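You operate a simulated robot arm through the tools that you are given. There is no shell and no other tool.

The job below is to be done with a simulated robot arm. You get a single attempt, and the scene is never put back.

JOB
Take the orange lantern and put it on the long wooden counter. Press the number four button three times. Take the 16 inner tube carton from the long wooden counter and put it on the reel shelf of the tall wooden shelving. Put the jar that says "nuts" from the long wooden counter on the work top of the tall wooden shelving and the jar that says "parts" on the top of the blue turntable. Put the can marked "Tomato Soup" from the long wooden counter on the blue mat. Push the green cupboard door shut. Put the M20 grey nut from the work top of the tall wooden shelving on the orange rider card and the M16 grey nut on the reel shelf of the tall wooden shelving. Fetch the small red wheel and set it on the plain wooden board. Turn the yellow dial to 2. Fetch the white bulb labelled "9 W" from the white table and stand it on the dark wooden stand top. Put the tin that says "primer" from the white table on the purple rider card and the tin labelled "felt mops" on the black disc. Do these in any order. Set down upright: orange lantern, inner tube carton, jar, what you pick out, white bulb, tin.

The check looks at the end state, three seconds after you hand in, the way a careful person would. Anything else that was tipped, shoved, dropped, spilled or broken makes it a failure.

ROBOT AND FRAMES
A 6-joint arm with a fingered hand on a trunk, on a base that moves. Base frame: it is fixed to the floor where the robot stands at the start and does not move with it; the origin is under the middle of the robot, x ahead of it, y to its left, z up. Units: m, rad, N and s.
With the tool pointing down near the work surface it reaches from about 0.26 to 0.6 m from the robot's upright axis, wherever it stands. Its first joint turns from -2.897 to 2.897 rad. Places, roughly: black disc (9x9x2 cm) [-2.8, -0.1, 0.8]; blue mat (18x19 cm) [-4.34, 0.96, 0.8]; blue-capped can, soup can [-2.5, 2, 0.75]; dark wooden stand top [-3.8, -2.5, 0.7]; dated paint tin, grey tin, wood oil tin [-2.75, -0.25, 0.75]; green cupboard door [-2, 2, 0.7]; grey nut [-1.5, 2, 1]; inner tube carton [-3.25, 1.75, 0.75]; jam jar, red-lidded jar, yellow-lidded jar [-4, 1.25, 0.75]; long wooden counter [-3.4, 1.6, 0.8]; number four button [-3.2, 1.8, 1.4]; orange lantern (6x6x21 cm) [-3.1, 1.7, 0.3]; orange rider card [-1.75, 2, 1]; plain wooden board (56x9x2 cm) [-3.4, 1.5, 0.8]; purple rider card [-2.5, -0.5, 0.75]; reel shelf of the tall wooden shelving [-1.4, 1.6, 0.5]; small red wheel (6x6x3 cm) [-2.5, 0.4, 0.8]; top of the blue turntable [-1.6, -1.5, 0.8]; white bulb [-3, 0, 0.75]; work top of the tall wooden shelving [-1.5, 1.8, 0.9]; yellow dial [-2.5, 0.1, 0.8]. Payload 3.2 kg.
The tool frame sits at the grasp point between the pads (the TCP): z along the fingers, y along the line on which they close. The tips reach 0.022 m beyond it. The gripper opens to 0.112 m; its body begins 0.06 m behind the TCP. The gripper is a hand of 3 fingers: y runs from the thumb to the fingers, the wrist lies at [0, 0, -0.218] in the tool frame.
Orientation is that of the tool frame in the base frame, as a unit quaternion [x, y, z, w]. With the fingers straight down and closing along the base's y, the tool's x points along the base's -x, its y along +y and its z along -z.

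CONTROLS
- The arm moves only by the tool arm_command. Its argument "motion" is a list of rows, each a list of 2 entries, a list of its own where there are three numbers: the shift along the base's x, y, z in m, then the turn, a rotation vector about the base's x, y, z in rad. In form: [[[x, y, z], [ax, ay, az]], ...]. A call has 1 to 20 rows; each row is the pose to reach, as a shift and turn from the pose commanded when the call began. A row lasts 0.2 s, in which the tool goes at most 0.05 m and 0.15 rad; a call with a longer step from one row to the next is refused whole. Where a pose cannot be reached the arm comes as near as it can. A force on the tool above 40 N (or 10 N above the force at the start of the call, whichever is more), or a blocked arm, ends the call early, and 0.2 s more pass. In this call time passes only in rows, and 0.2 s behind the last. It gives the time, the measured TCP pose, the force on the tool (base axes), the opening and the grip force at its end, in the units of the frame above (readings bear some noise), with the torque about the TCP (base axes, N m) and any sound that the robot's microphone picked up, and new pictures: "pictures" is both (left out), scene, wrist or none.
- Cameras (640 x 400 px; columns grow to the right, rows downward): "scene" is now at [0.0278, 0.1577, 1.2333]; the picture's right is [-0.09, -1.00, 0.00], its down [-0.57, 0.05, -0.82] and it looks along [0.82, -0.08, -0.57] (base axes); focal length 280 px, centre (320, 200). "wrist" rides on the gripper at [0.066, 0.003, -0.08] in the tool frame; the picture's right is [-0.05, 1.00, 0.00], its down [-0.77, -0.04, -0.64] and it looks along [-0.64, -0.03, 0.77] (tool axes); focal length 275 px, centre (320, 200). There is no depth. A picture from a camera that has moved, and an enlarged one, comes with that camera's place and axes in the base frame and with its lens.
- lift_body(by): slides the trunk up (or, below 0, down) by that many m; the arm and the scene camera ride with it, the base frame stays. It gives what a move gives, with no picture.
- steer(legs): drives the robot by 1 to 6 legs, each [ahead, turn to the left] in m and rad, along the robot's own axes; the way and the turn of a leg run together, so that a leg with both is an arc; at most 1.5 m and 3.142 rad a leg. The arm and the cameras ride along, it lands a little off, and it stops where it bumps. It gives what a move gives, and a new picture of the scene camera.
- move_fingers(finger1, finger2, thumb_bend): sets how far each is bent, from 0 (flat) to 1 (curled in); at 0.3 the hand is open as for a grip, at 0.7 the pads meet at the TCP. One left out holds its place. A second passes; each finger stops where it meets its share of the squeeze, and holds until it gets a number again. It is the only way to open and close the hand. It gives what a move gives, with no picture; readings hold the bend of each and the force on the fingers (four entries, about 0 where the hand has none), thumb and palm.
- head_to(pan, tilt): turns the head with the scene camera to pan (to the left, within 2.705 rad either way) and tilt (down, from -0.506 to 1.204), counted from straight ahead of the robot. It gives what a move gives, and a new picture of the scene camera.
- close_up(camera, box): a new picture of the part [left, top, right, bottom] of that camera's present view, enlarged. It takes no simulated time.
- hand_in(): hands the job in; it is judged then, once.

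Nothing tells you exact positions but the pictures and the camera data. Unless the task says otherwise, let go and move clear before handing in.

The tools are called after "Request:" as a command line: name --argument value ..., lists and objects as JSON in quotes. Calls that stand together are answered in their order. arm_command: Moves the arm, as the interface text tells. Its arguments: {"type":"object","properties":{"motion":{"type":"array"},"pictures":{"type":"string","enum":["both","scene","wrist","none"]}},"required":["motion"]} The other tools are called the same way: lift_body (by) moves the trunk up or down; move_fingers (finger1, finger2, thumb_bend) moves the fingers one by one; steer (legs) drives the base; head_to (pan, tilt) turns the head that bears the scene camera; close_up (camera, box) takes an enlarged picture of a part of a camera's view; hand_in () hands the job in.

At the start:

```text
time_s: 0.0
ee_pos: [0.3173, 0.1268, 0.5822]
ee_rot: [0.0, 1.0, 0.001, 0.0]
ft_force: [0.3, 0.2, 0.0]
ft_torque: [-0.02, 0.02, 0.02]
width: 0.1121
grasp_force: 0.1
shape: jaw
bend: [0.3, 0.3, 0.3]
finger forces: [0.0, 0.0, 0.0, 0.1, 0.0, 0.0]
trunk travel left (down, up): [-0.25, 0.34]
robot x, y, heading: [0.0008, 0.0005, 0.0]
head pan, tilt (commanded): [-0.094, 0.606]
```

scene: 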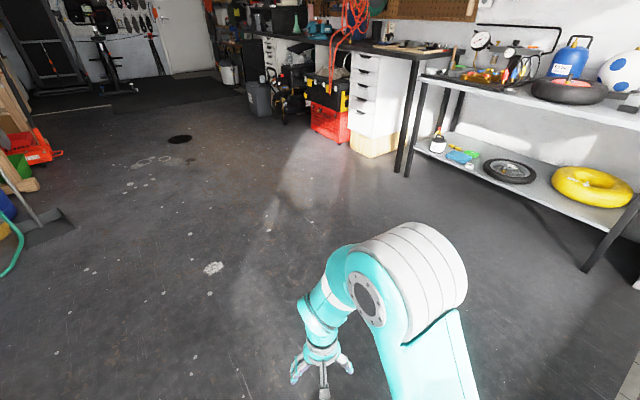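
wrist: 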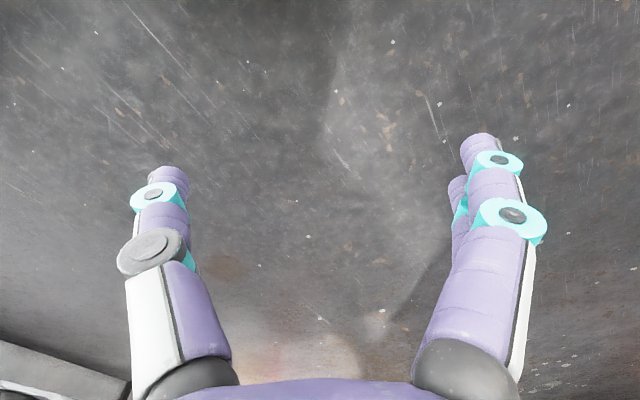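

I see the garage ahead of the robot; all the work places are behind (negative x). I'll look around with the head first.

Request:
head_to --pan 2.4 --tilt 0.3

Request:
head_to --pan -2.6 --tilt 0.3

Request:
head_to --pan 1.6 --tilt 0.3

```text
time_s: 2.3
ee_pos: [0.3175, 0.1277, 0.5839]
ee_rot: [0.0, 1.0, 0.001, 0.001]
ft_force: [0.6, -0.2, -0.3]
ft_torque: [0.01, -0.01, 0.0]
width: 0.1117
grasp_force: 0.1
shape: jaw
bend: [0.3, 0.3, 0.3]
finger forces: [0.1, 0.0, 0.0, 0.0, 0.0, 0.0]
trunk travel left (down, up): [-0.25, 0.34]
robot x, y, heading: [-0.0013, -0.0015, 0.003]
head pan, tilt (commanded): [2.4, 0.3]
camera scene: at [-0.1289, 0.2291, 1.2612], right [0.68, 0.74, 0.0], down [0.22, -0.2, -0.96], along [-0.7, 0.65, -0.3], focal length 280 px, centre (320, 200)
```

scene: 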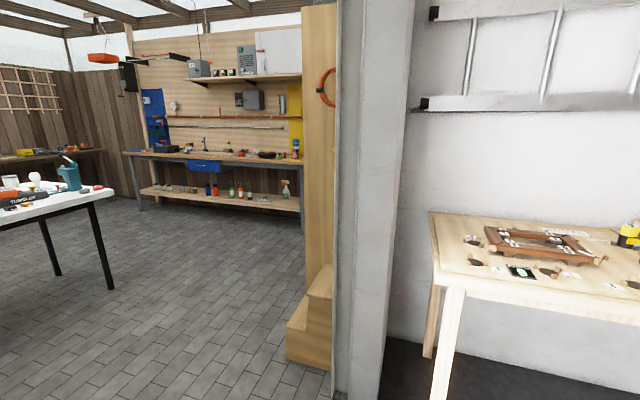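

```text
time_s: 6.2
ee_pos: [0.3173, 0.126, 0.584]
ee_rot: [0.0, 1.0, 0.0, 0.0]
ft_force: [-0.2, 0.2, 0.3]
ft_torque: [-0.02, 0.01, -0.02]
width: 0.112
grasp_force: 0.0
shape: jaw
bend: [0.3, 0.3, 0.3]
finger forces: [0.1, 0.0, 0.0, 0.0, 0.1, 0.0]
trunk travel left (down, up): [-0.25, 0.34]
robot x, y, heading: [-0.0008, -0.0006, -0.005]
head pan, tilt (commanded): [-2.601, 0.3]
camera scene: at [-0.1401, 0.1179, 1.2612], right [-0.52, 0.86, 0.0], down [0.25, 0.15, -0.96], along [-0.82, -0.49, -0.3], focal length 280 px, centre (320, 200)
```

scene: 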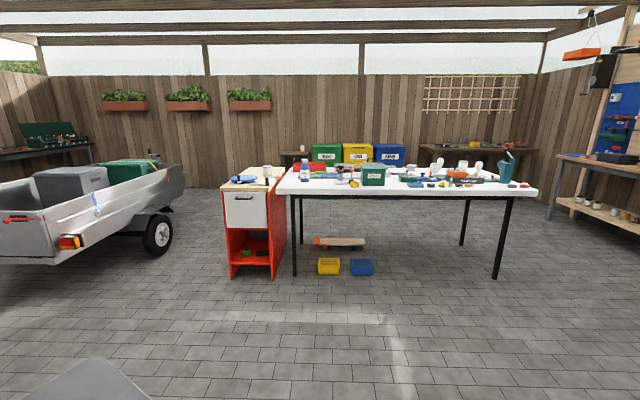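

```text
time_s: 9.6
ee_pos: [0.3172, 0.1258, 0.5838]
ee_rot: [0.0, 1.0, 0.0, 0.0]
ft_force: [-0.6, -0.3, 0.2]
ft_torque: [-0.03, -0.04, -0.01]
width: 0.1119
grasp_force: 0.1
shape: jaw
bend: [0.3, 0.3, 0.3]
finger forces: [0.0, 0.0, 0.1, 0.0, 0.0, 0.1]
trunk travel left (down, up): [-0.25, 0.34]
robot x, y, heading: [-0.0004, 0.0005, 0.001]
head pan, tilt (commanded): [1.6, 0.3]
camera scene: at [-0.0628, 0.2594, 1.2612], right [1.0, 0.03, 0.0], down [0.01, -0.3, -0.96], along [-0.03, 0.95, -0.3], focal length 280 px, centre (320, 200)
```

scene: 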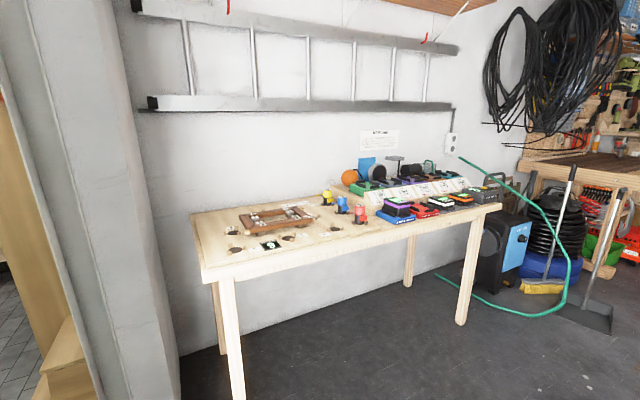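

The white table stands around x≈-2.7, y≈-0.1, the long counter at the back beyond it, and the tall shelving is hidden behind the pillar. I'll turn around and drive into that area to see more.

Request:
steer --legs '[[0, 3.0], [1.2, 0]]'

```text
time_s: 22.6
ee_pos: [-1.4957, 0.0663, 0.5819]
ee_rot: [0.998, -0.062, 0.0, 0.001]
ft_force: [0.0, 0.1, -0.6]
ft_torque: [0.01, 0.03, 0.0]
width: 0.1118
grasp_force: 0.2
shape: jaw
bend: [0.3, 0.3, 0.3]
finger forces: [0.0, 0.0, 0.0, 0.1, 0.0, 0.1]
trunk travel left (down, up): [-0.25, 0.34]
robot x, y, heading: [-1.1662, 0.1543, 3.017]
head pan, tilt (commanded): [1.6, 0.3]
camera scene: at [-1.1352, -0.1124, 1.2612], right [-1.0, 0.09, 0.0], down [0.03, 0.29, -0.96], along [-0.09, -0.95, -0.3], focal length 280 px, centre (320, 200)
```

scene: 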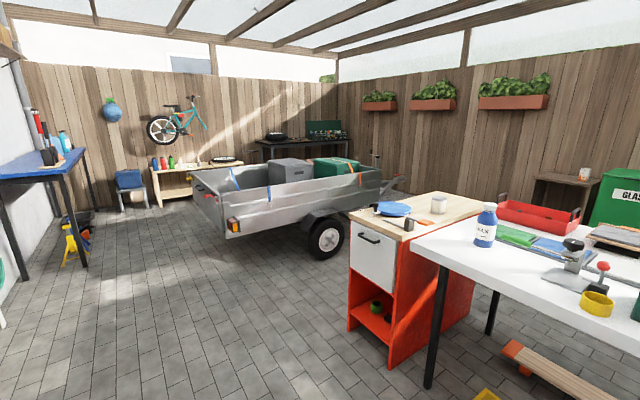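

Request:
head_to --pan 0.3 --tilt 0.4

Request:
head_to --pan -0.9 --tilt 0.3

Request:
head_to --pan -1.7 --tilt 0.3

```text
time_s: 24.1
ee_pos: [-1.4963, 0.0665, 0.583]
ee_rot: [0.998, -0.062, 0.0, 0.001]
ft_force: [0.3, -0.2, -0.3]
ft_torque: [-0.02, 0.03, 0.02]
width: 0.1116
grasp_force: 0.1
shape: jaw
bend: [0.3, 0.3, 0.3]
finger forces: [0.0, 0.0, 0.0, 0.0, 0.2, 0.0]
trunk travel left (down, up): [-0.25, 0.34]
robot x, y, heading: [-1.1663, 0.1549, 3.015]
head pan, tilt (commanded): [0.3, 0.4]
camera scene: at [-1.2176, -0.0357, 1.252], right [-0.18, 0.98, 0.0], down [0.38, 0.07, -0.92], along [-0.91, -0.16, -0.39], focal length 280 px, centre (320, 200)
```

scene: 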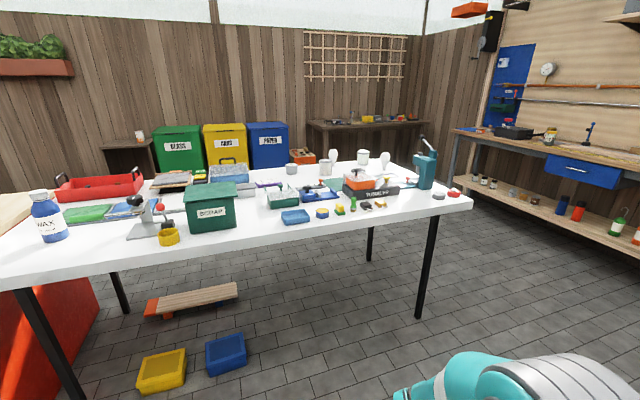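

```text
time_s: 25.5
ee_pos: [-1.4954, 0.0664, 0.5831]
ee_rot: [0.998, -0.062, 0.0, 0.0]
ft_force: [0.1, -0.2, -0.7]
ft_torque: [0.04, -0.01, -0.03]
width: 0.112
grasp_force: 0.0
shape: jaw
bend: [0.3, 0.3, 0.3]
finger forces: [0.2, 0.0, 0.0, 0.0, 0.0, 0.0]
trunk travel left (down, up): [-0.25, 0.34]
robot x, y, heading: [-1.1616, 0.1511, 3.021]
head pan, tilt (commanded): [-0.901, 0.3]
camera scene: at [-1.1749, 0.0603, 1.2612], right [0.85, 0.52, 0.0], down [0.15, -0.25, -0.96], along [-0.5, 0.82, -0.3], focal length 280 px, centre (320, 200)
```

scene: 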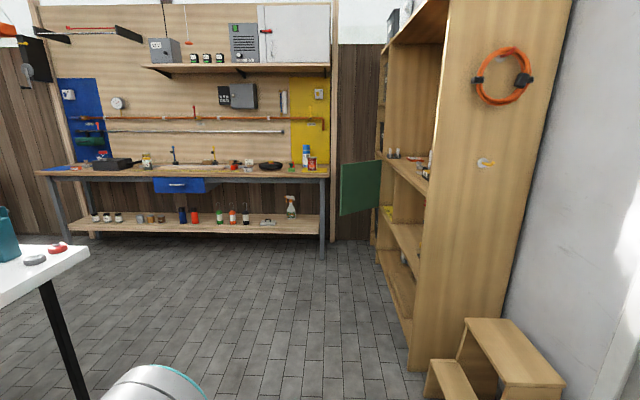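

```text
time_s: 26.6
ee_pos: [-1.4942, 0.0675, 0.5806]
ee_rot: [0.998, -0.062, 0.0, 0.0]
ft_force: [0.2, 0.1, -0.1]
ft_torque: [-0.02, -0.02, 0.03]
width: 0.1119
grasp_force: 0.1
shape: jaw
bend: [0.3, 0.3, 0.3]
finger forces: [0.0, 0.1, 0.1, 0.0, 0.1, 0.1]
trunk travel left (down, up): [-0.25, 0.34]
robot x, y, heading: [-1.1642, 0.1535, 3.016]
head pan, tilt (commanded): [-1.7, 0.3]
camera scene: at [-1.103, 0.0709, 1.2612], right [0.97, -0.25, 0.0], down [-0.07, -0.29, -0.96], along [0.24, 0.92, -0.3], focal length 280 px, centre (320, 200)
```

scene: 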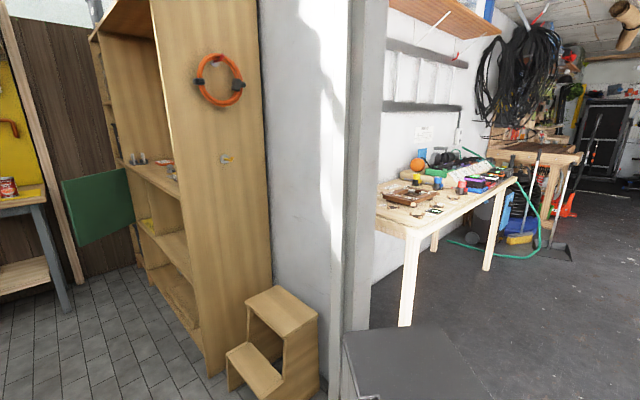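

The white table stands skewed with its near corner at about (-2.45, 0.44); the shelving's front is at x≈-1.4 facing -x, with the open green door near its far end. I'll drive to the open floor between them and look closer.

Request:
steer --legs '[[0, -0.633], [1.0, 0]]'

Request:
head_to --pan -1.3 --tilt 0.35

Request:
head_to --pan -0.3 --tilt 0.3

Request:
head_to --pan 1.3 --tilt 0.5

```text
time_s: 33.5
ee_pos: [-2.2197, 0.9528, 0.5818]
ee_rot: [0.933, -0.36, 0.0, 0.0]
ft_force: [1.1, 0.5, 0.7]
ft_torque: [0.0, 0.02, -0.02]
width: 0.112
grasp_force: 0.1
shape: jaw
bend: [0.3, 0.3, 0.3]
finger forces: [0.1, 0.1, 0.0, 0.0, 0.0, 0.0]
trunk travel left (down, up): [-0.25, 0.34]
robot x, y, heading: [-1.8976, 0.8341, 2.41]
head pan, tilt (commanded): [-1.7, 0.3]
camera scene: at [-1.8964, 0.7303, 1.2612], right [0.65, -0.76, 0.0], down [-0.23, -0.19, -0.96], along [0.73, 0.62, -0.3], focal length 280 px, centre (320, 200)
```

scene: 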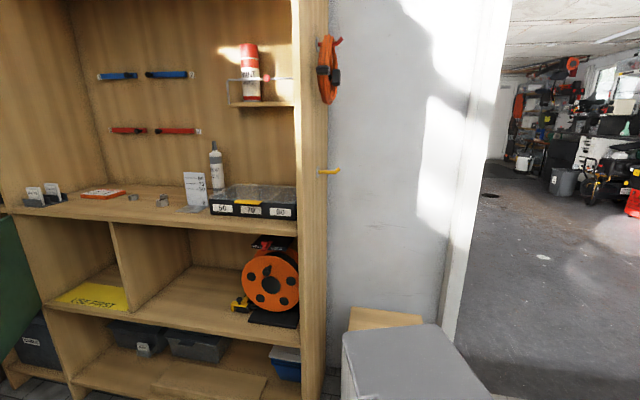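

```text
time_s: 34.4
ee_pos: [-2.2196, 0.9525, 0.5827]
ee_rot: [0.933, -0.36, -0.001, 0.0]
ft_force: [0.0, -0.4, 0.2]
ft_torque: [-0.02, -0.02, 0.01]
width: 0.1117
grasp_force: 0.0
shape: jaw
bend: [0.3, 0.3, 0.3]
finger forces: [0.0, 0.0, 0.0, 0.0, 0.0, 0.1]
trunk travel left (down, up): [-0.25, 0.34]
robot x, y, heading: [-1.9024, 0.8318, 2.41]
head pan, tilt (commanded): [-1.3, 0.351]
camera scene: at [-1.9256, 0.753, 1.2565], right [0.89, -0.45, 0.0], down [-0.15, -0.31, -0.94], along [0.42, 0.84, -0.34], focal length 280 px, centre (320, 200)
```

scene: 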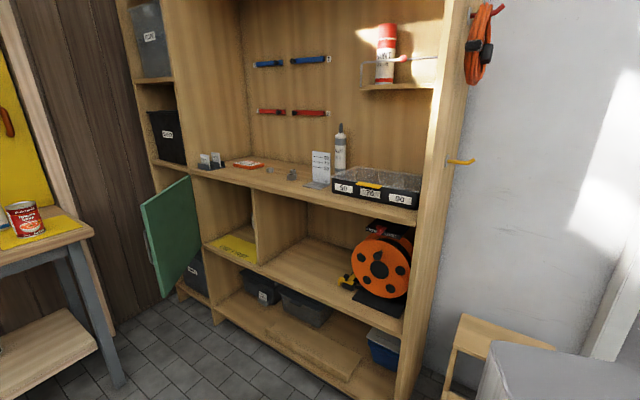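

```text
time_s: 35.6
ee_pos: [-2.2216, 0.9521, 0.5837]
ee_rot: [0.933, -0.36, 0.0, 0.0]
ft_force: [-0.3, -0.8, 0.2]
ft_torque: [-0.03, 0.06, 0.04]
width: 0.112
grasp_force: 0.0
shape: jaw
bend: [0.3, 0.3, 0.3]
finger forces: [0.0, 0.0, 0.1, 0.1, 0.1, 0.1]
trunk travel left (down, up): [-0.25, 0.34]
robot x, y, heading: [-1.9035, 0.8331, 2.406]
head pan, tilt (commanded): [-0.3, 0.3]
camera scene: at [-2.015, 0.7503, 1.2612], right [0.86, 0.51, 0.0], down [0.15, -0.25, -0.96], along [-0.48, 0.82, -0.3], focal length 280 px, centre (320, 200)
```

scene: 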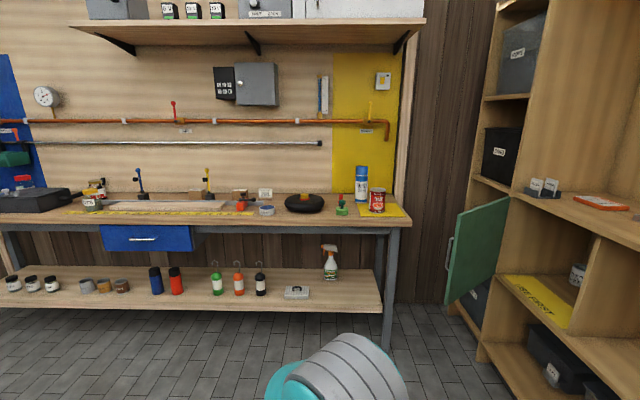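

```text
time_s: 37.3
ee_pos: [-2.2211, 0.9523, 0.582]
ee_rot: [0.933, -0.36, 0.0, 0.0]
ft_force: [-0.6, -1.1, 0.5]
ft_torque: [-0.01, -0.01, 0.01]
width: 0.1122
grasp_force: 0.0
shape: jaw
bend: [0.3, 0.3, 0.3]
finger forces: [0.0, 0.0, 0.1, 0.0, 0.0, 0.0]
trunk travel left (down, up): [-0.25, 0.34]
robot x, y, heading: [-1.9021, 0.8323, 2.411]
head pan, tilt (commanded): [1.3, 0.499]
camera scene: at [-2.0446, 0.6213, 1.2428], right [-0.53, 0.85, 0.0], down [0.4, 0.26, -0.88], along [-0.74, -0.47, -0.48], focal length 280 px, centre (320, 200)
```

scene: 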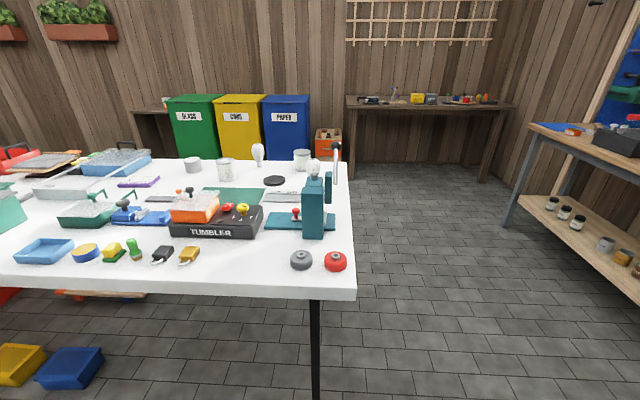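

Everything is in view: the shelving front (nuts on the work top, open green door on the left part), the counter with can, lanterns below, and the white table. I'll zoom in on the details.

Request:
head_to --pan -0.3 --tilt 0.3

Request:
close_up --camera "scene" --box '[0, 150, 220, 310]'

Request:
close_up --camera "scene" --box '[200, 150, 420, 310]'

Request:
close_up --camera "scene" --box '[160, 40, 340, 160]'

Request:
close_up --camera "scene" --box '[430, 150, 640, 310]'

```text
time_s: 39.0
ee_pos: [-2.2195, 0.9518, 0.582]
ee_rot: [0.933, -0.36, -0.001, 0.0]
ft_force: [0.5, 0.2, -0.7]
ft_torque: [-0.02, -0.01, 0.01]
width: 0.1119
grasp_force: 0.1
shape: jaw
bend: [0.3, 0.3, 0.3]
finger forces: [0.1, 0.0, 0.0, 0.0, 0.0, 0.1]
trunk travel left (down, up): [-0.25, 0.34]
robot x, y, heading: [-1.8996, 0.8302, 2.402]
head pan, tilt (commanded): [-0.3, 0.3]
camera scene: at [-2.0151, 0.7502, 1.2612], right [0.86, 0.51, 0.0], down [0.15, -0.25, -0.96], along [-0.49, 0.82, -0.3], focal length 280 px, centre (320, 200)
```

scene: 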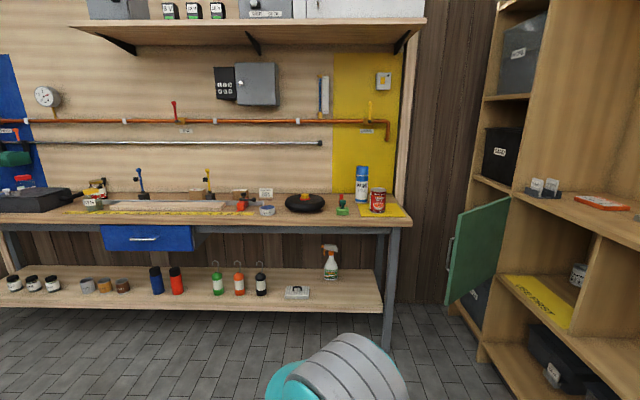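

```text
2.50 times, centred on (110, 230) of scene
camera zoom: at [-2.0151, 0.7502, 1.2612], right [0.86, 0.51, 0.0], down [0.15, -0.25, -0.96], along [-0.49, 0.82, -0.3], focal length 701 px, centre (845, 125)
```

zoom: 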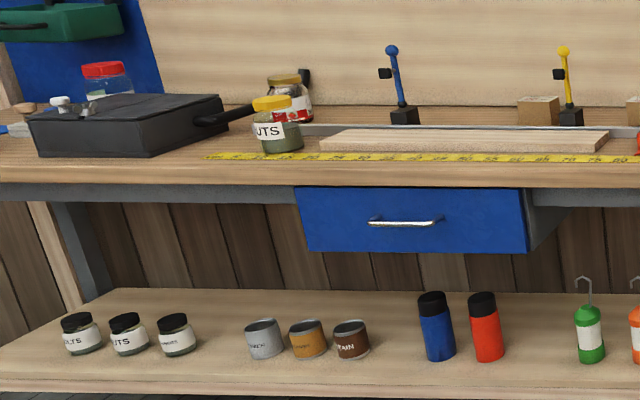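

```text
2.50 times, centred on (310, 230) of scene
camera zoom: at [-2.0151, 0.7502, 1.2612], right [0.86, 0.51, 0.0], down [0.15, -0.25, -0.96], along [-0.49, 0.82, -0.3], focal length 701 px, centre (345, 125)
```

zoom: 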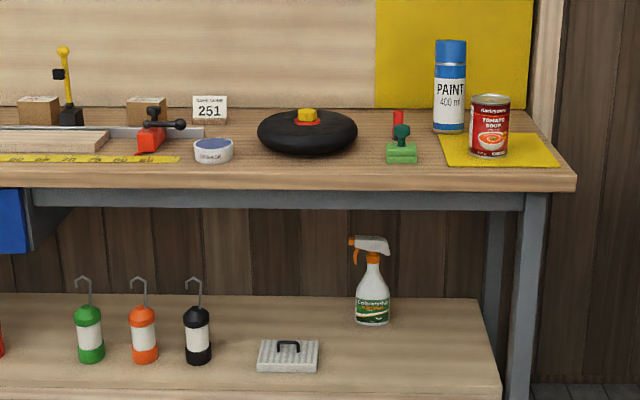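

```text
3.33 times, centred on (250, 100) of scene
camera zoom: at [-2.0151, 0.7502, 1.2612], right [0.86, 0.51, 0.0], down [0.15, -0.25, -0.96], along [-0.49, 0.82, -0.3], focal length 935 px, centre (553, 533)
```

zoom: 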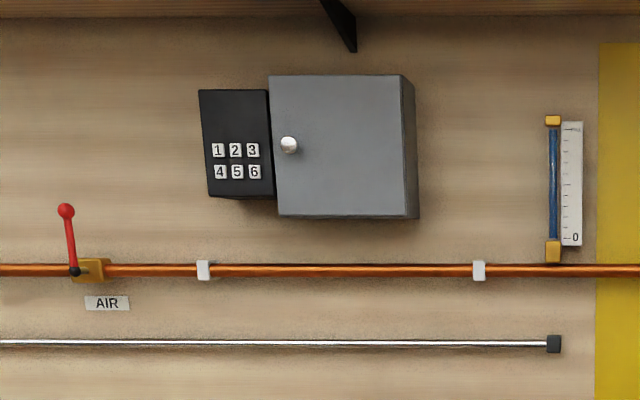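

```text
2.50 times, centred on (535, 230) of scene
camera zoom: at [-2.0151, 0.7502, 1.2612], right [0.86, 0.51, 0.0], down [0.15, -0.25, -0.96], along [-0.49, 0.82, -0.3], focal length 701 px, centre (-218, 125)
```

zoom: 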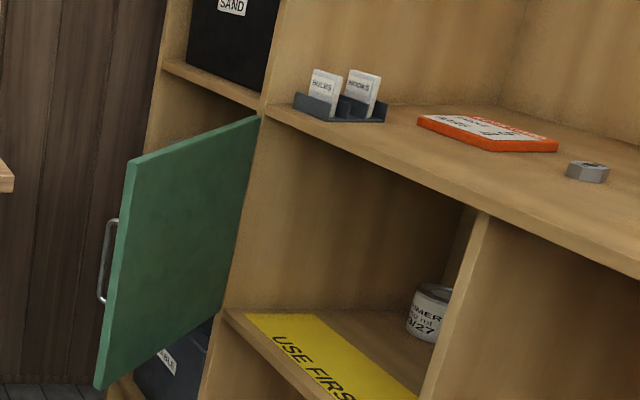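

The shelving, counter and table are all skewed; the shelving's outward normal is about (-0.91,-0.42). I'll zoom on the shelving and look down to learn the robot's own footprint.

Request:
head_to --pan -1.3 --tilt 0.35

Request:
close_up --camera "scene" --box '[190, 120, 430, 270]'

Request:
close_up --camera "scene" --box '[130, 140, 290, 260]'

Request:
head_to --pan 0 --tilt 1.2

Request:
head_to --pan -2.0 --tilt 1.2

```text
time_s: 40.3
ee_pos: [-2.2203, 0.9524, 0.582]
ee_rot: [0.933, -0.36, 0.0, 0.0]
ft_force: [-0.6, -0.6, -1.6]
ft_torque: [0.03, 0.0, -0.01]
width: 0.112
grasp_force: 0.1
shape: jaw
bend: [0.3, 0.3, 0.3]
finger forces: [0.1, 0.0, 0.1, 0.0, 0.0, 0.0]
trunk travel left (down, up): [-0.25, 0.34]
robot x, y, heading: [-1.9018, 0.8355, 2.407]
head pan, tilt (commanded): [-1.3, 0.351]
camera scene: at [-1.9258, 0.7531, 1.2565], right [0.89, -0.45, 0.0], down [-0.15, -0.31, -0.94], along [0.42, 0.84, -0.34], focal length 280 px, centre (320, 200)
```

scene: 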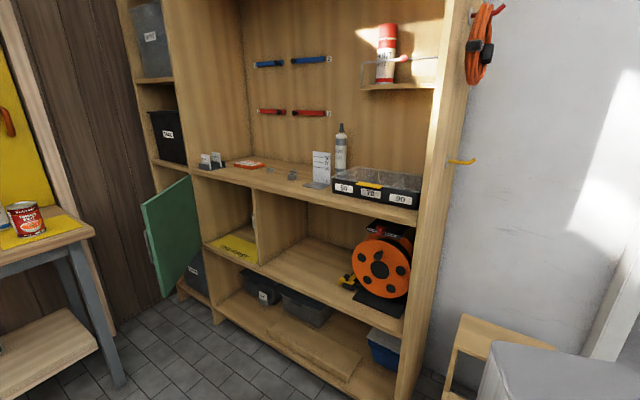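

```text
2.67 times, centred on (310, 195) of scene
camera zoom: at [-1.9258, 0.7531, 1.2565], right [0.89, -0.45, 0.0], down [-0.15, -0.31, -0.94], along [0.42, 0.84, -0.34], focal length 748 px, centre (347, 213)
```

zoom: 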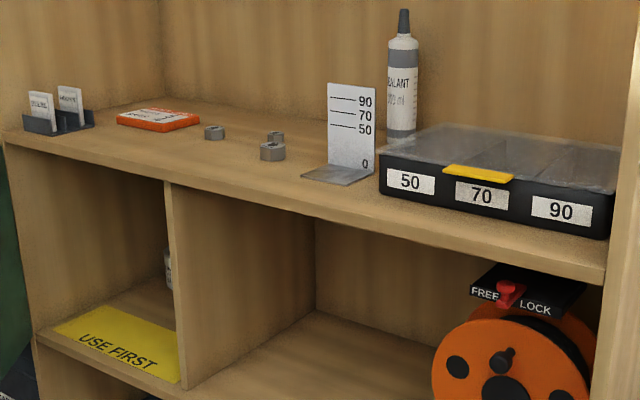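

```text
3.33 times, centred on (210, 200) of scene
camera zoom: at [-1.9258, 0.7531, 1.2565], right [0.89, -0.45, 0.0], down [-0.15, -0.31, -0.94], along [0.42, 0.84, -0.34], focal length 935 px, centre (687, 200)
```

zoom: 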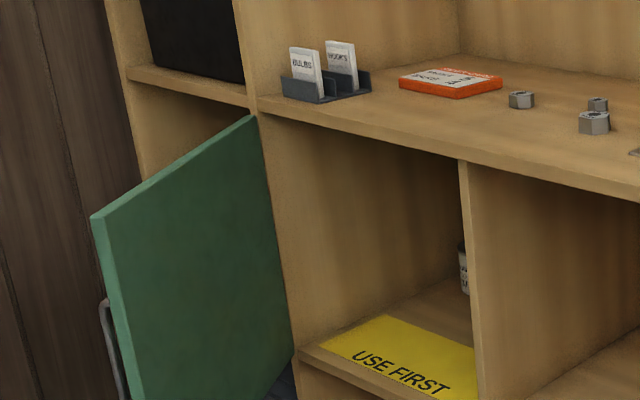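

```text
time_s: 41.7
ee_pos: [-2.2203, 0.9524, 0.5835]
ee_rot: [0.933, -0.36, 0.0, 0.0]
ft_force: [0.1, 0.9, -0.2]
ft_torque: [0.06, 0.0, -0.01]
width: 0.1119
grasp_force: 0.1
shape: jaw
bend: [0.3, 0.3, 0.3]
finger forces: [0.1, 0.1, 0.0, 0.0, 0.0, 0.0]
trunk travel left (down, up): [-0.25, 0.34]
robot x, y, heading: [-1.9011, 0.8338, 2.408]
head pan, tilt (commanded): [0.0, 1.201]
camera scene: at [-2.009, 0.7075, 1.1892], right [0.67, 0.74, 0.0], down [0.69, -0.63, -0.36], along [-0.27, 0.24, -0.93], focal length 280 px, centre (320, 200)
```

scene: 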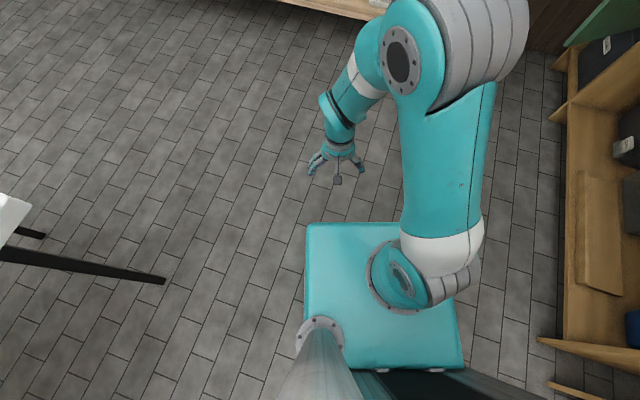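

```text
time_s: 43.7
ee_pos: [-2.2208, 0.9528, 0.5824]
ee_rot: [0.933, -0.36, 0.0, 0.0]
ft_force: [0.6, 0.3, 0.1]
ft_torque: [-0.02, 0.02, 0.0]
width: 0.1119
grasp_force: 0.1
shape: jaw
bend: [0.3, 0.3, 0.3]
finger forces: [0.1, 0.0, 0.0, 0.0, 0.0, 0.1]
trunk travel left (down, up): [-0.25, 0.34]
robot x, y, heading: [-1.9003, 0.8354, 2.405]
head pan, tilt (commanded): [-2.0, 1.201]
camera scene: at [-1.9162, 0.6919, 1.1891], right [0.39, -0.92, 0.0], down [-0.86, -0.37, -0.36], along [0.33, 0.14, -0.93], focal length 280 px, centre (320, 200)
```

scene: 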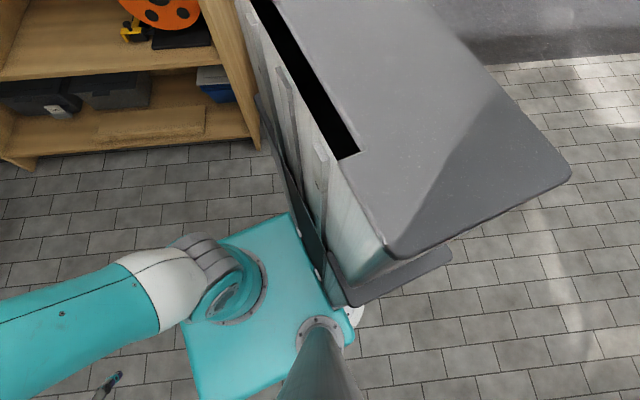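

The robot is a small front plate with the arm and a deep box behind it (about 0.45 m back). Nuts sit on the work top (z≈0.94) about 0.15 m from its front. I'll lift the trunk, raise the hand above the open door's height and drive in front of the shelving.

Request:
lift_body --by 0.33

Request:
arm_command --motion '[[[0, 0, 0.04], [0, 0, 0]], [[0, 0, 0.08], [0, 0, 0]], [[0, 0, 0.12], [0, 0, 0]], [[0, 0, 0.15], [0, 0, 0]]]' --pictures "none"

Request:
steer --legs '[[0, -0.665], [0.55, 0], [0, -1.0]]'

```text
time_s: 46.9
ee_pos: [-2.2213, 0.9532, 0.9127]
ee_rot: [0.933, -0.36, 0.001, 0.0]
ft_force: [-0.6, -0.1, 0.7]
ft_torque: [-0.01, -0.01, 0.01]
width: 0.1119
grasp_force: 0.1
shape: jaw
bend: [0.3, 0.3, 0.3]
finger forces: [0.0, 0.0, 0.0, 0.0, 0.0, 0.0]
trunk travel left (down, up): [-0.58, 0.01]
robot x, y, heading: [-1.8997, 0.8313, 2.405]
head pan, tilt (commanded): [-2.0, 1.201]
```

```text
time_s: 47.9
ee_pos: [-2.2209, 0.9488, 1.0626]
ee_rot: [0.933, -0.36, 0.0, 0.0]
ft_force: [0.7, -0.6, -0.7]
ft_torque: [0.01, 0.0, 0.02]
width: 0.112
grasp_force: 0.1
shape: jaw
bend: [0.3, 0.3, 0.3]
finger forces: [0.0, 0.1, 0.0, 0.0, 0.0, 0.0]
trunk travel left (down, up): [-0.58, 0.01]
robot x, y, heading: [-1.8977, 0.8316, 2.404]
head pan, tilt (commanded): [-2.0, 1.201]
```

```text
time_s: 55.5
ee_pos: [-1.8484, 1.6879, 1.0629]
ee_rot: [-0.36, 0.933, 0.0, 0.0]
ft_force: [0.1, -0.6, 0.5]
ft_torque: [0.01, 0.01, -0.01]
width: 0.1118
grasp_force: 0.1
shape: jaw
bend: [0.3, 0.3, 0.3]
finger forces: [0.0, 0.1, 0.1, 0.0, 0.0, 0.0]
trunk travel left (down, up): [-0.58, 0.01]
robot x, y, heading: [-1.9964, 1.3808, 0.733]
head pan, tilt (commanded): [-2.0, 1.201]
camera scene: at [-2.135, 1.4101, 1.5191], right [-0.95, -0.3, 0.0], down [-0.28, 0.89, -0.36], along [0.11, -0.35, -0.93], focal length 280 px, centre (320, 200)
```

scene: 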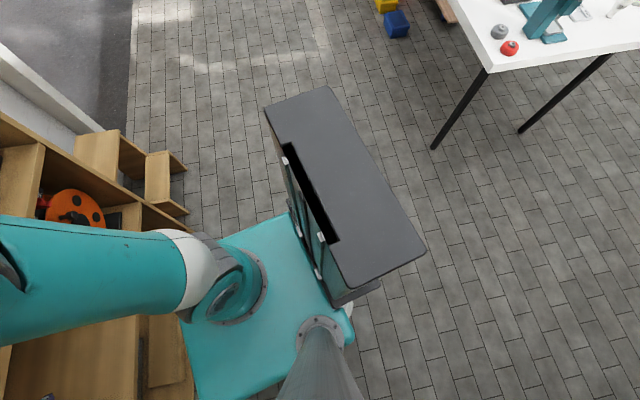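

I'm now in front of the shelving at about (-2.0, 1.38). I'll look at the work top from here.

Request:
head_to --pan 0.1 --tilt 0.75

Request:
close_up --camera "scene" --box '[150, 100, 450, 290]'

```text
time_s: 57.5
ee_pos: [-1.849, 1.6887, 1.0629]
ee_rot: [-0.359, 0.933, 0.0, 0.0]
ft_force: [0.4, -0.4, 0.3]
ft_torque: [0.01, 0.0, 0.0]
width: 0.1122
grasp_force: 0.0
shape: jaw
bend: [0.3, 0.3, 0.3]
finger forces: [0.0, 0.1, 0.1, 0.1, 0.1, 0.1]
trunk travel left (down, up): [-0.58, 0.01]
robot x, y, heading: [-1.9944, 1.3797, 0.73]
head pan, tilt (commanded): [0.099, 0.75]
camera scene: at [-2.0964, 1.5248, 1.5508], right [0.74, -0.67, 0.0], down [-0.46, -0.51, -0.73], along [0.49, 0.54, -0.68], focal length 280 px, centre (320, 200)
```

scene: 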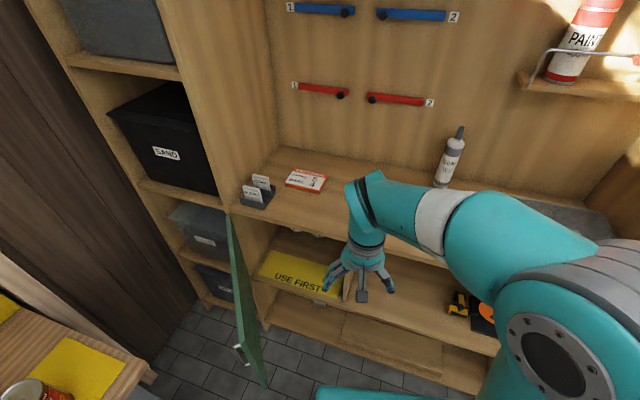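

```text
2.11 times, centred on (300, 195) of scene
camera zoom: at [-2.0964, 1.5248, 1.5508], right [0.74, -0.67, 0.0], down [-0.46, -0.51, -0.73], along [0.49, 0.54, -0.68], focal length 590 px, centre (362, 210)
```

zoom: 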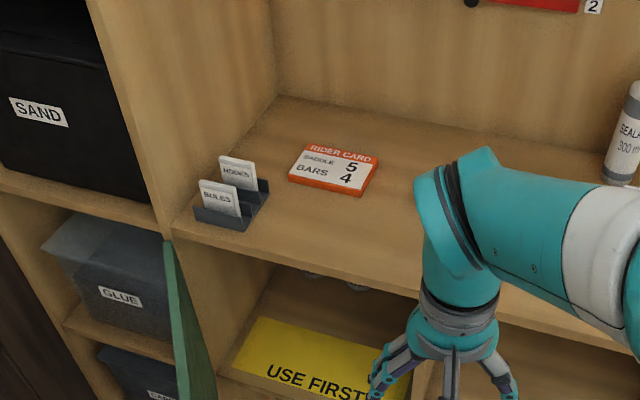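

The orange rider card and the door (handle on its left face, so it closes to the right) are clear; the arm hides the nuts. I'll move the hand over the front of the work top and use the wrist camera.

Request:
arm_command --motion '[[[0.04, 0.005, 0.01], [0, 0, 0]], [[0.08, 0.01, 0.02], [0, 0, 0]], [[0.12, 0.02, 0.03], [0, 0, 0]], [[0.15, 0.03, 0.04], [0, 0, 0]]]' --pictures "wrist"

```text
time_s: 58.5
ee_pos: [-1.6987, 1.7188, 1.1032]
ee_rot: [-0.359, 0.933, -0.001, -0.001]
ft_force: [1.5, 0.3, 0.3]
ft_torque: [-0.04, -0.01, 0.01]
width: 0.1121
grasp_force: 0.0
shape: jaw
bend: [0.3, 0.3, 0.3]
finger forces: [0.0, 0.1, 0.0, 0.0, 0.0, 0.1]
trunk travel left (down, up): [-0.58, 0.01]
robot x, y, heading: [-2.0019, 1.3827, 0.735]
head pan, tilt (commanded): [0.099, 0.75]
camera wrist: at [-1.7473, 1.6774, 1.1841], right [-0.64, 0.77, 0.0], down [0.6, 0.49, 0.64], along [0.49, 0.4, -0.77], focal length 275 px, centre (320, 200)
```

wrist: 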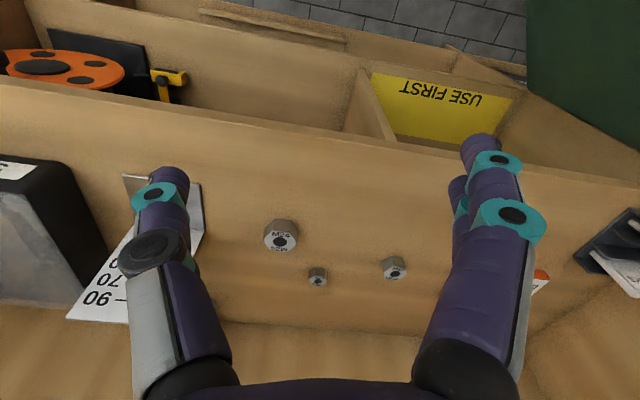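

The wrist view (upside down) shows three nuts with stamped labels. I'll zoom to read them.

Request:
close_up --camera "wrist" --box '[250, 205, 420, 300]'

```text
3.76 times, centred on (335, 252) of wrist
camera zoom: at [-1.7473, 1.6774, 1.1841], right [-0.64, 0.77, 0.0], down [0.6, 0.49, 0.64], along [0.49, 0.4, -0.77], focal length 1036 px, centre (264, 2)
```

zoom: 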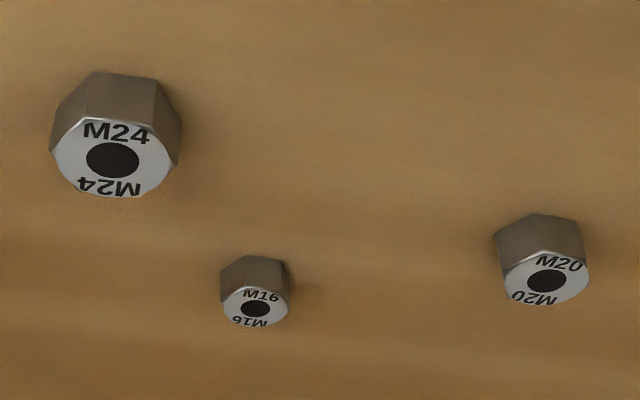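

The labels read M24, M16 (rear) and M20 (left in world). M20 is at about (-1.565,1.960), M16 at about (-1.480,1.891). They're 0.72 m away, so I'll retract the hand and move the base nearer.

Request:
arm_command --motion '[[[-0.03, -0.03, 0.01], [0, 0, 0]], [[-0.06, -0.06, 0.02], [0, 0, 0]], [[-0.1, -0.09, 0.03], [0, 0, 0]]]' --pictures "none"

Request:
steer --legs '[[0, 0.69], [0.258, 0], [0, -0.75]]'

```text
refused: row 3 steps farther than a row can; nothing moved
```

```text
time_s: 62.2
ee_pos: [-1.9547, 2.0686, 1.1064]
ee_rot: [-0.658, 0.753, 0.0, 0.002]
ft_force: [1.1, 0.5, -0.6]
ft_torque: [-0.04, 0.01, -0.01]
width: 0.1116
grasp_force: 0.0
shape: jaw
bend: [0.3, 0.3, 0.3]
finger forces: [0.0, 0.0, 0.1, 0.1, 0.0, 0.0]
trunk travel left (down, up): [-0.58, 0.01]
robot x, y, heading: [-1.9609, 1.6238, 1.439]
head pan, tilt (commanded): [0.099, 0.75]
stopped in leg 2: the robot was blocked; the commanded pose is now the measured one
camera scene: at [-2.1354, 1.6605, 1.5504], right [1.0, -0.03, 0.0], down [-0.02, -0.68, -0.74], along [0.02, 0.73, -0.68], focal length 280 px, centre (320, 200)
```

scene: 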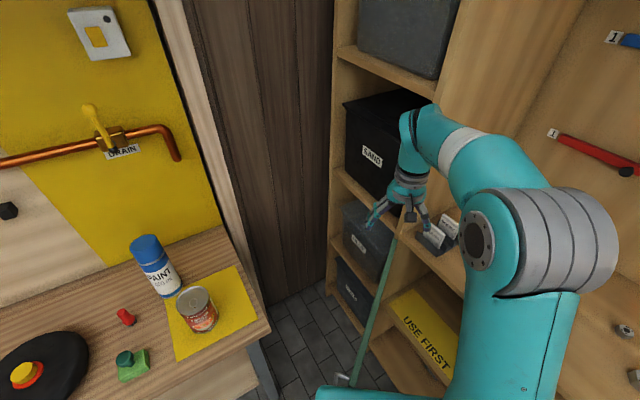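

The base stopped just against the open door's free edge (door runs from about (-1.875,2.22) to (-2.06,1.85)). I'll back off and close the door first, since it gets in the way of the nuts.

Request:
steer --legs '[[-0.21, 0]]'

```text
time_s: 63.8
ee_pos: [-1.9812, 1.8621, 1.1037]
ee_rot: [-0.658, 0.753, 0.001, 0.001]
ft_force: [0.0, -0.7, 0.0]
ft_torque: [0.01, 0.0, -0.01]
width: 0.1117
grasp_force: 0.0
shape: jaw
bend: [0.3, 0.3, 0.3]
finger forces: [0.0, 0.1, 0.1, 0.0, 0.0, 0.0]
trunk travel left (down, up): [-0.58, 0.01]
robot x, y, heading: [-1.9834, 1.4139, 1.444]
head pan, tilt (commanded): [0.099, 0.75]
camera scene: at [-2.1587, 1.4561, 1.5509], right [1.0, -0.03, 0.0], down [-0.02, -0.68, -0.73], along [0.02, 0.73, -0.68], focal length 280 px, centre (320, 200)
```

scene: 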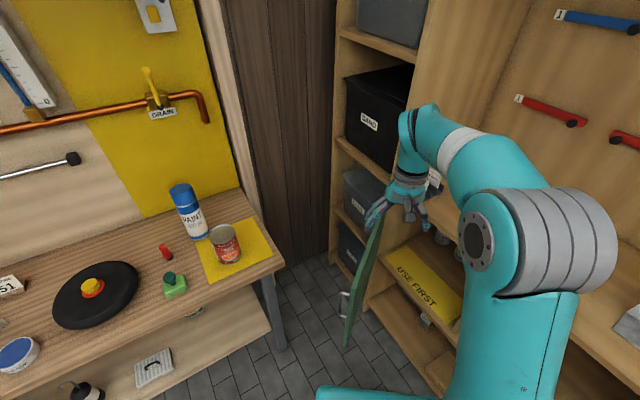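

Request:
close_up --camera "scene" --box '[290, 170, 490, 360]'

```text
2.11 times, centred on (390, 265) of scene
camera zoom: at [-2.1587, 1.4561, 1.5509], right [1.0, -0.03, 0.0], down [-0.02, -0.68, -0.73], along [0.02, 0.73, -0.68], focal length 590 px, centre (173, 63)
```

zoom: 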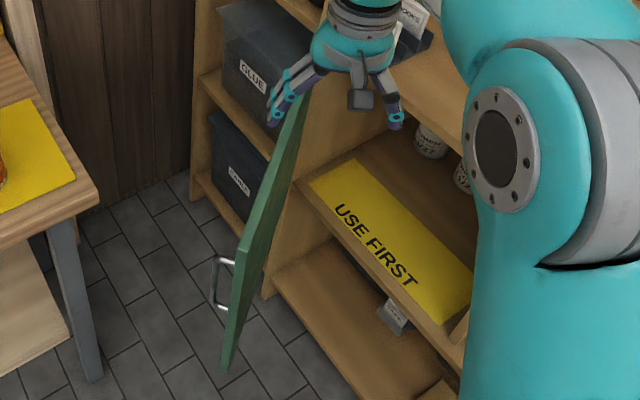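

The door's free top corner is at about (-2.063,1.841), door z from 0.51 to 0.87, handle on the far side. I'll pinch the fingers, go over to its outer side and push it closed.

Request:
move_fingers --finger1 0.68 --finger2 0.68 --thumb_bend 0.68

Request:
arm_command --motion '[[[-0.02, 0.008, 0], [0, 0, -0.14]], [[-0.04, 0.016, 0], [0, 0, -0.28]], [[-0.06, 0.024, 0], [0, 0, -0.42]], [[-0.08, 0.032, 0], [0, 0, -0.56]], [[-0.1, 0.04, 0], [0, 0, -0.7]], [[-0.12, 0.05, 0], [0, 0, -0.84]], [[-0.145, 0.065, 0], [0, 0, -0.912]]]' --pictures "scene"

```text
time_s: 64.8
ee_pos: [-1.9801, 1.8621, 1.1042]
ee_rot: [-0.658, 0.753, 0.0, 0.0]
ft_force: [-0.4, 0.6, 0.8]
ft_torque: [0.04, 0.02, -0.03]
width: 0.0072
grasp_force: 0.1
shape: fingers
bend: [0.68, 0.68, 0.68]
finger forces: [0.0, 0.0, 0.0, 0.0, 0.0, 0.0]
trunk travel left (down, up): [-0.58, 0.01]
robot x, y, heading: [-1.9888, 1.4121, 1.441]
head pan, tilt (commanded): [0.099, 0.75]
```

```text
time_s: 66.4
ee_pos: [-2.1264, 1.9288, 1.1044]
ee_rot: [-0.258, 0.966, -0.001, 0.0]
ft_force: [0.2, 0.1, 1.4]
ft_torque: [-0.01, 0.02, -0.01]
width: 0.0074
grasp_force: 0.1
shape: fingers
bend: [0.68, 0.68, 0.68]
finger forces: [0.1, 0.1, 0.1, 0.1, 0.1, 0.0]
trunk travel left (down, up): [-0.58, 0.01]
robot x, y, heading: [-1.9891, 1.4119, 1.438]
head pan, tilt (commanded): [0.099, 0.75]
camera scene: at [-2.1592, 1.4579, 1.5508], right [1.0, -0.03, 0.0], down [-0.02, -0.68, -0.73], along [0.02, 0.73, -0.68], focal length 280 px, centre (320, 200)
```

scene: 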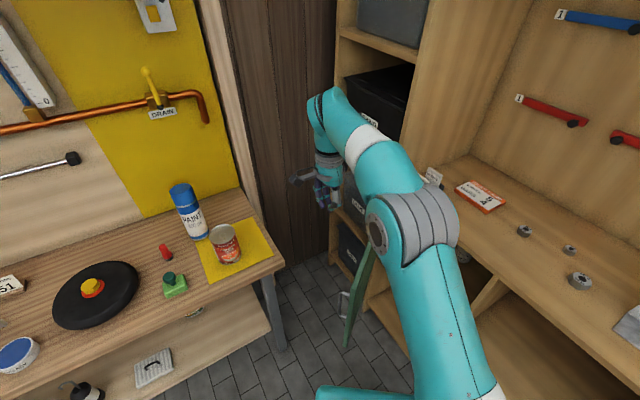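

Request:
arm_command --motion '[[[0.0, 0.0, -0.04], [0.0625, -0.108, 0]], [[0.0, 0.0, -0.09], [0.125, -0.2165, 0]], [[0.005, 0.005, -0.14], [0.1875, -0.325, 0]], [[0.01, 0.005, -0.19], [0.25, -0.433, 0]], [[0.01, 0.005, -0.24], [0.25, -0.433, 0]], [[0.01, 0.005, -0.29], [0.25, -0.433, 0]]]' --pictures "both"

```text
refused: row 3 steps farther than a row can; nothing moved
```

Request:
arm_command --motion '[[[0.0, 0.0, -0.04], [0.0625, -0.108, 0]], [[0.0, 0.0, -0.085], [0.125, -0.2165, 0]], [[0.005, 0.003, -0.13], [0.1875, -0.325, 0]], [[0.01, 0.005, -0.175], [0.25, -0.433, 0]], [[0.01, 0.005, -0.22], [0.25, -0.433, 0]], [[0.01, 0.005, -0.265], [0.25, -0.433, 0]], [[0.01, 0.005, -0.305], [0.25, -0.433, 0]]]' --pictures "both"

```text
time_s: 68.0
ee_pos: [-2.1167, 1.9341, 0.7992]
ee_rot: [-0.252, 0.935, 0.064, 0.24]
ft_force: [0.1, -0.4, 0.2]
ft_torque: [0.01, 0.03, 0.02]
width: 0.0068
grasp_force: 0.1
shape: fingers
bend: [0.68, 0.68, 0.68]
finger forces: [0.0, 0.1, 0.1, 0.0, 0.0, 0.1]
trunk travel left (down, up): [-0.58, 0.01]
robot x, y, heading: [-1.99, 1.4161, 1.439]
head pan, tilt (commanded): [0.099, 0.75]
camera scene: at [-2.1588, 1.4576, 1.5509], right [1.0, -0.03, 0.0], down [-0.02, -0.68, -0.73], along [0.02, 0.73, -0.68], focal length 280 px, centre (320, 200)
camera wrist: at [-2.1996, 1.8883, 0.8378], right [-0.47, 0.89, 0.02], down [0.34, 0.16, 0.93], along [0.82, 0.44, -0.37], focal length 275 px, centre (320, 200)
```

scene: 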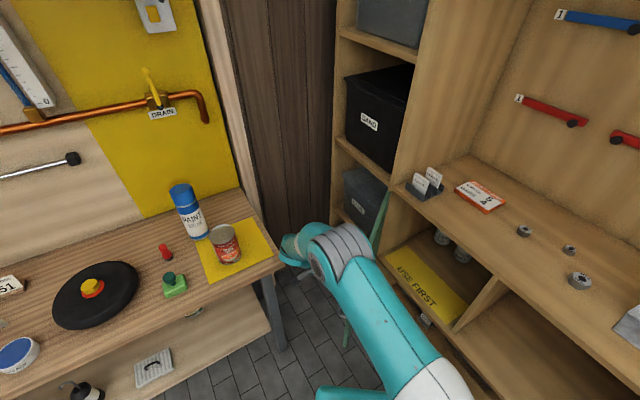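
wrist: 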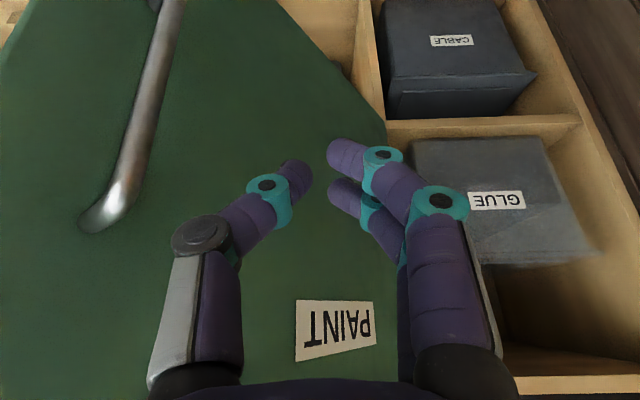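

The wrist view shows the door's outer face with its handle and "PAINT" label. Now I push along the arc.

Request:
arm_command --motion '[[[0.0347, -0.0178, 0], [0, 0, 0]], [[0.0615, -0.0311, 0], [0, 0, 0]], [[0.0981, -0.0493, 0], [0, 0, 0]], [[0.14, -0.0642, 0], [0, 0, 0]], [[0.1833, -0.0739, 0], [0, 0, 0]], [[0.2277, -0.0784, 0], [0, 0, 0]], [[0.2722, -0.0772, 0], [0, 0, 0]], [[0.3162, -0.0707, 0], [0, 0, 0]]]' --pictures "both"

```text
time_s: 69.8
ee_pos: [-1.798, 1.8597, 0.7974]
ee_rot: [-0.252, 0.936, 0.064, 0.239]
ft_force: [0.0, -0.2, 0.8]
ft_torque: [0.03, 0.0, 0.05]
width: 0.0066
grasp_force: 0.1
shape: fingers
bend: [0.68, 0.68, 0.68]
finger forces: [0.0, 0.1, 0.0, 0.0, 0.1, 0.0]
trunk travel left (down, up): [-0.58, 0.01]
robot x, y, heading: [-1.9877, 1.4139, 1.44]
head pan, tilt (commanded): [0.099, 0.75]
camera scene: at [-2.1577, 1.4574, 1.551], right [1.0, -0.03, 0.0], down [-0.02, -0.68, -0.73], along [0.02, 0.73, -0.68], focal length 280 px, centre (320, 200)
camera wrist: at [-1.881, 1.8148, 0.8369], right [-0.47, 0.88, 0.02], down [0.34, 0.16, 0.93], along [0.82, 0.44, -0.37], focal length 275 px, centre (320, 200)
```

scene: 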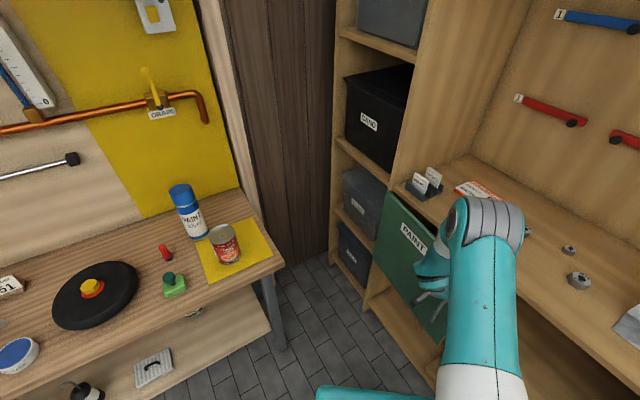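
wrist: 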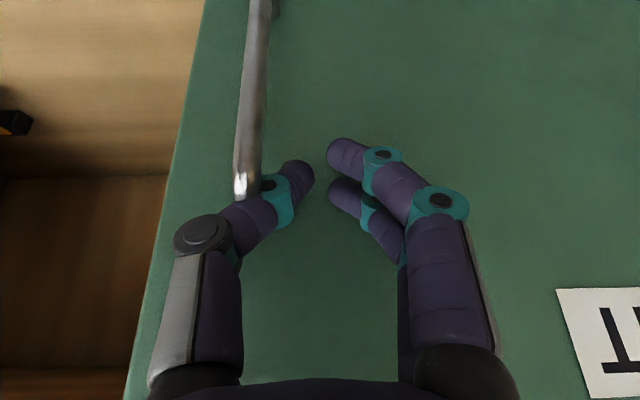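

The door follows nicely. I'll tilt the hand further so the palm clears the work top edge, and push it fully home.

Request:
arm_command --motion '[[[0.005, 0.003, -0.005], [0.07, -0.121, 0]], [[0.01, 0.006, -0.01], [0.14, -0.242, 0]], [[0.025, 0.01, -0.01], [0.2, -0.346, 0]], [[0.045, 0.018, -0.01], [0.2, -0.346, 0]], [[0.065, 0.028, -0.01], [0.2, -0.346, 0]], [[0.08, 0.036, -0.01], [0.2, -0.346, 0]], [[0.09, 0.042, -0.01], [0.2, -0.346, 0]]]' --pictures "both"

```text
time_s: 70.4
ee_pos: [-1.7894, 1.8687, 0.7948]
ee_rot: [-0.243, 0.9, 0.097, 0.35]
ft_force: [-0.9, -2.8, 31.3]
ft_torque: [-1.23, 0.13, 0.93]
width: 0.0104
grasp_force: 33.9
shape: fingers
bend: [0.68, 0.73, 0.68]
finger forces: [0.0, 27.2, 0.0, 0.1, 40.3, 0.0]
trunk travel left (down, up): [-0.58, 0.01]
robot x, y, heading: [-1.9837, 1.41, 1.442]
head pan, tilt (commanded): [0.099, 0.75]
stopped in row 2: the force on the tool passed its limit at 48 N (the readings are from after the stop); the commanded pose is now the measured one
camera scene: at [-2.1591, 1.4542, 1.5514], right [1.0, -0.03, 0.0], down [-0.02, -0.68, -0.73], along [0.02, 0.73, -0.68], focal length 280 px, centre (320, 200)
camera wrist: at [-1.8791, 1.8199, 0.8098], right [-0.47, 0.88, 0.04], down [0.14, 0.04, 0.99], along [0.87, 0.47, -0.14], focal length 275 px, centre (320, 200)
```

scene: 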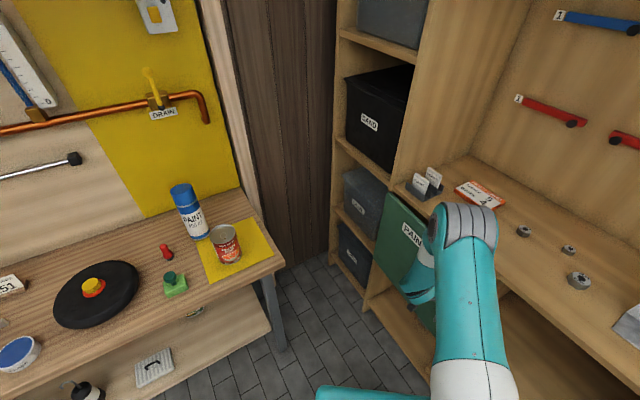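
wrist: 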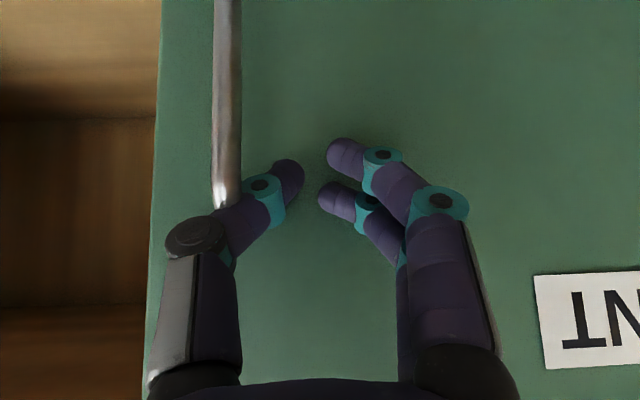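

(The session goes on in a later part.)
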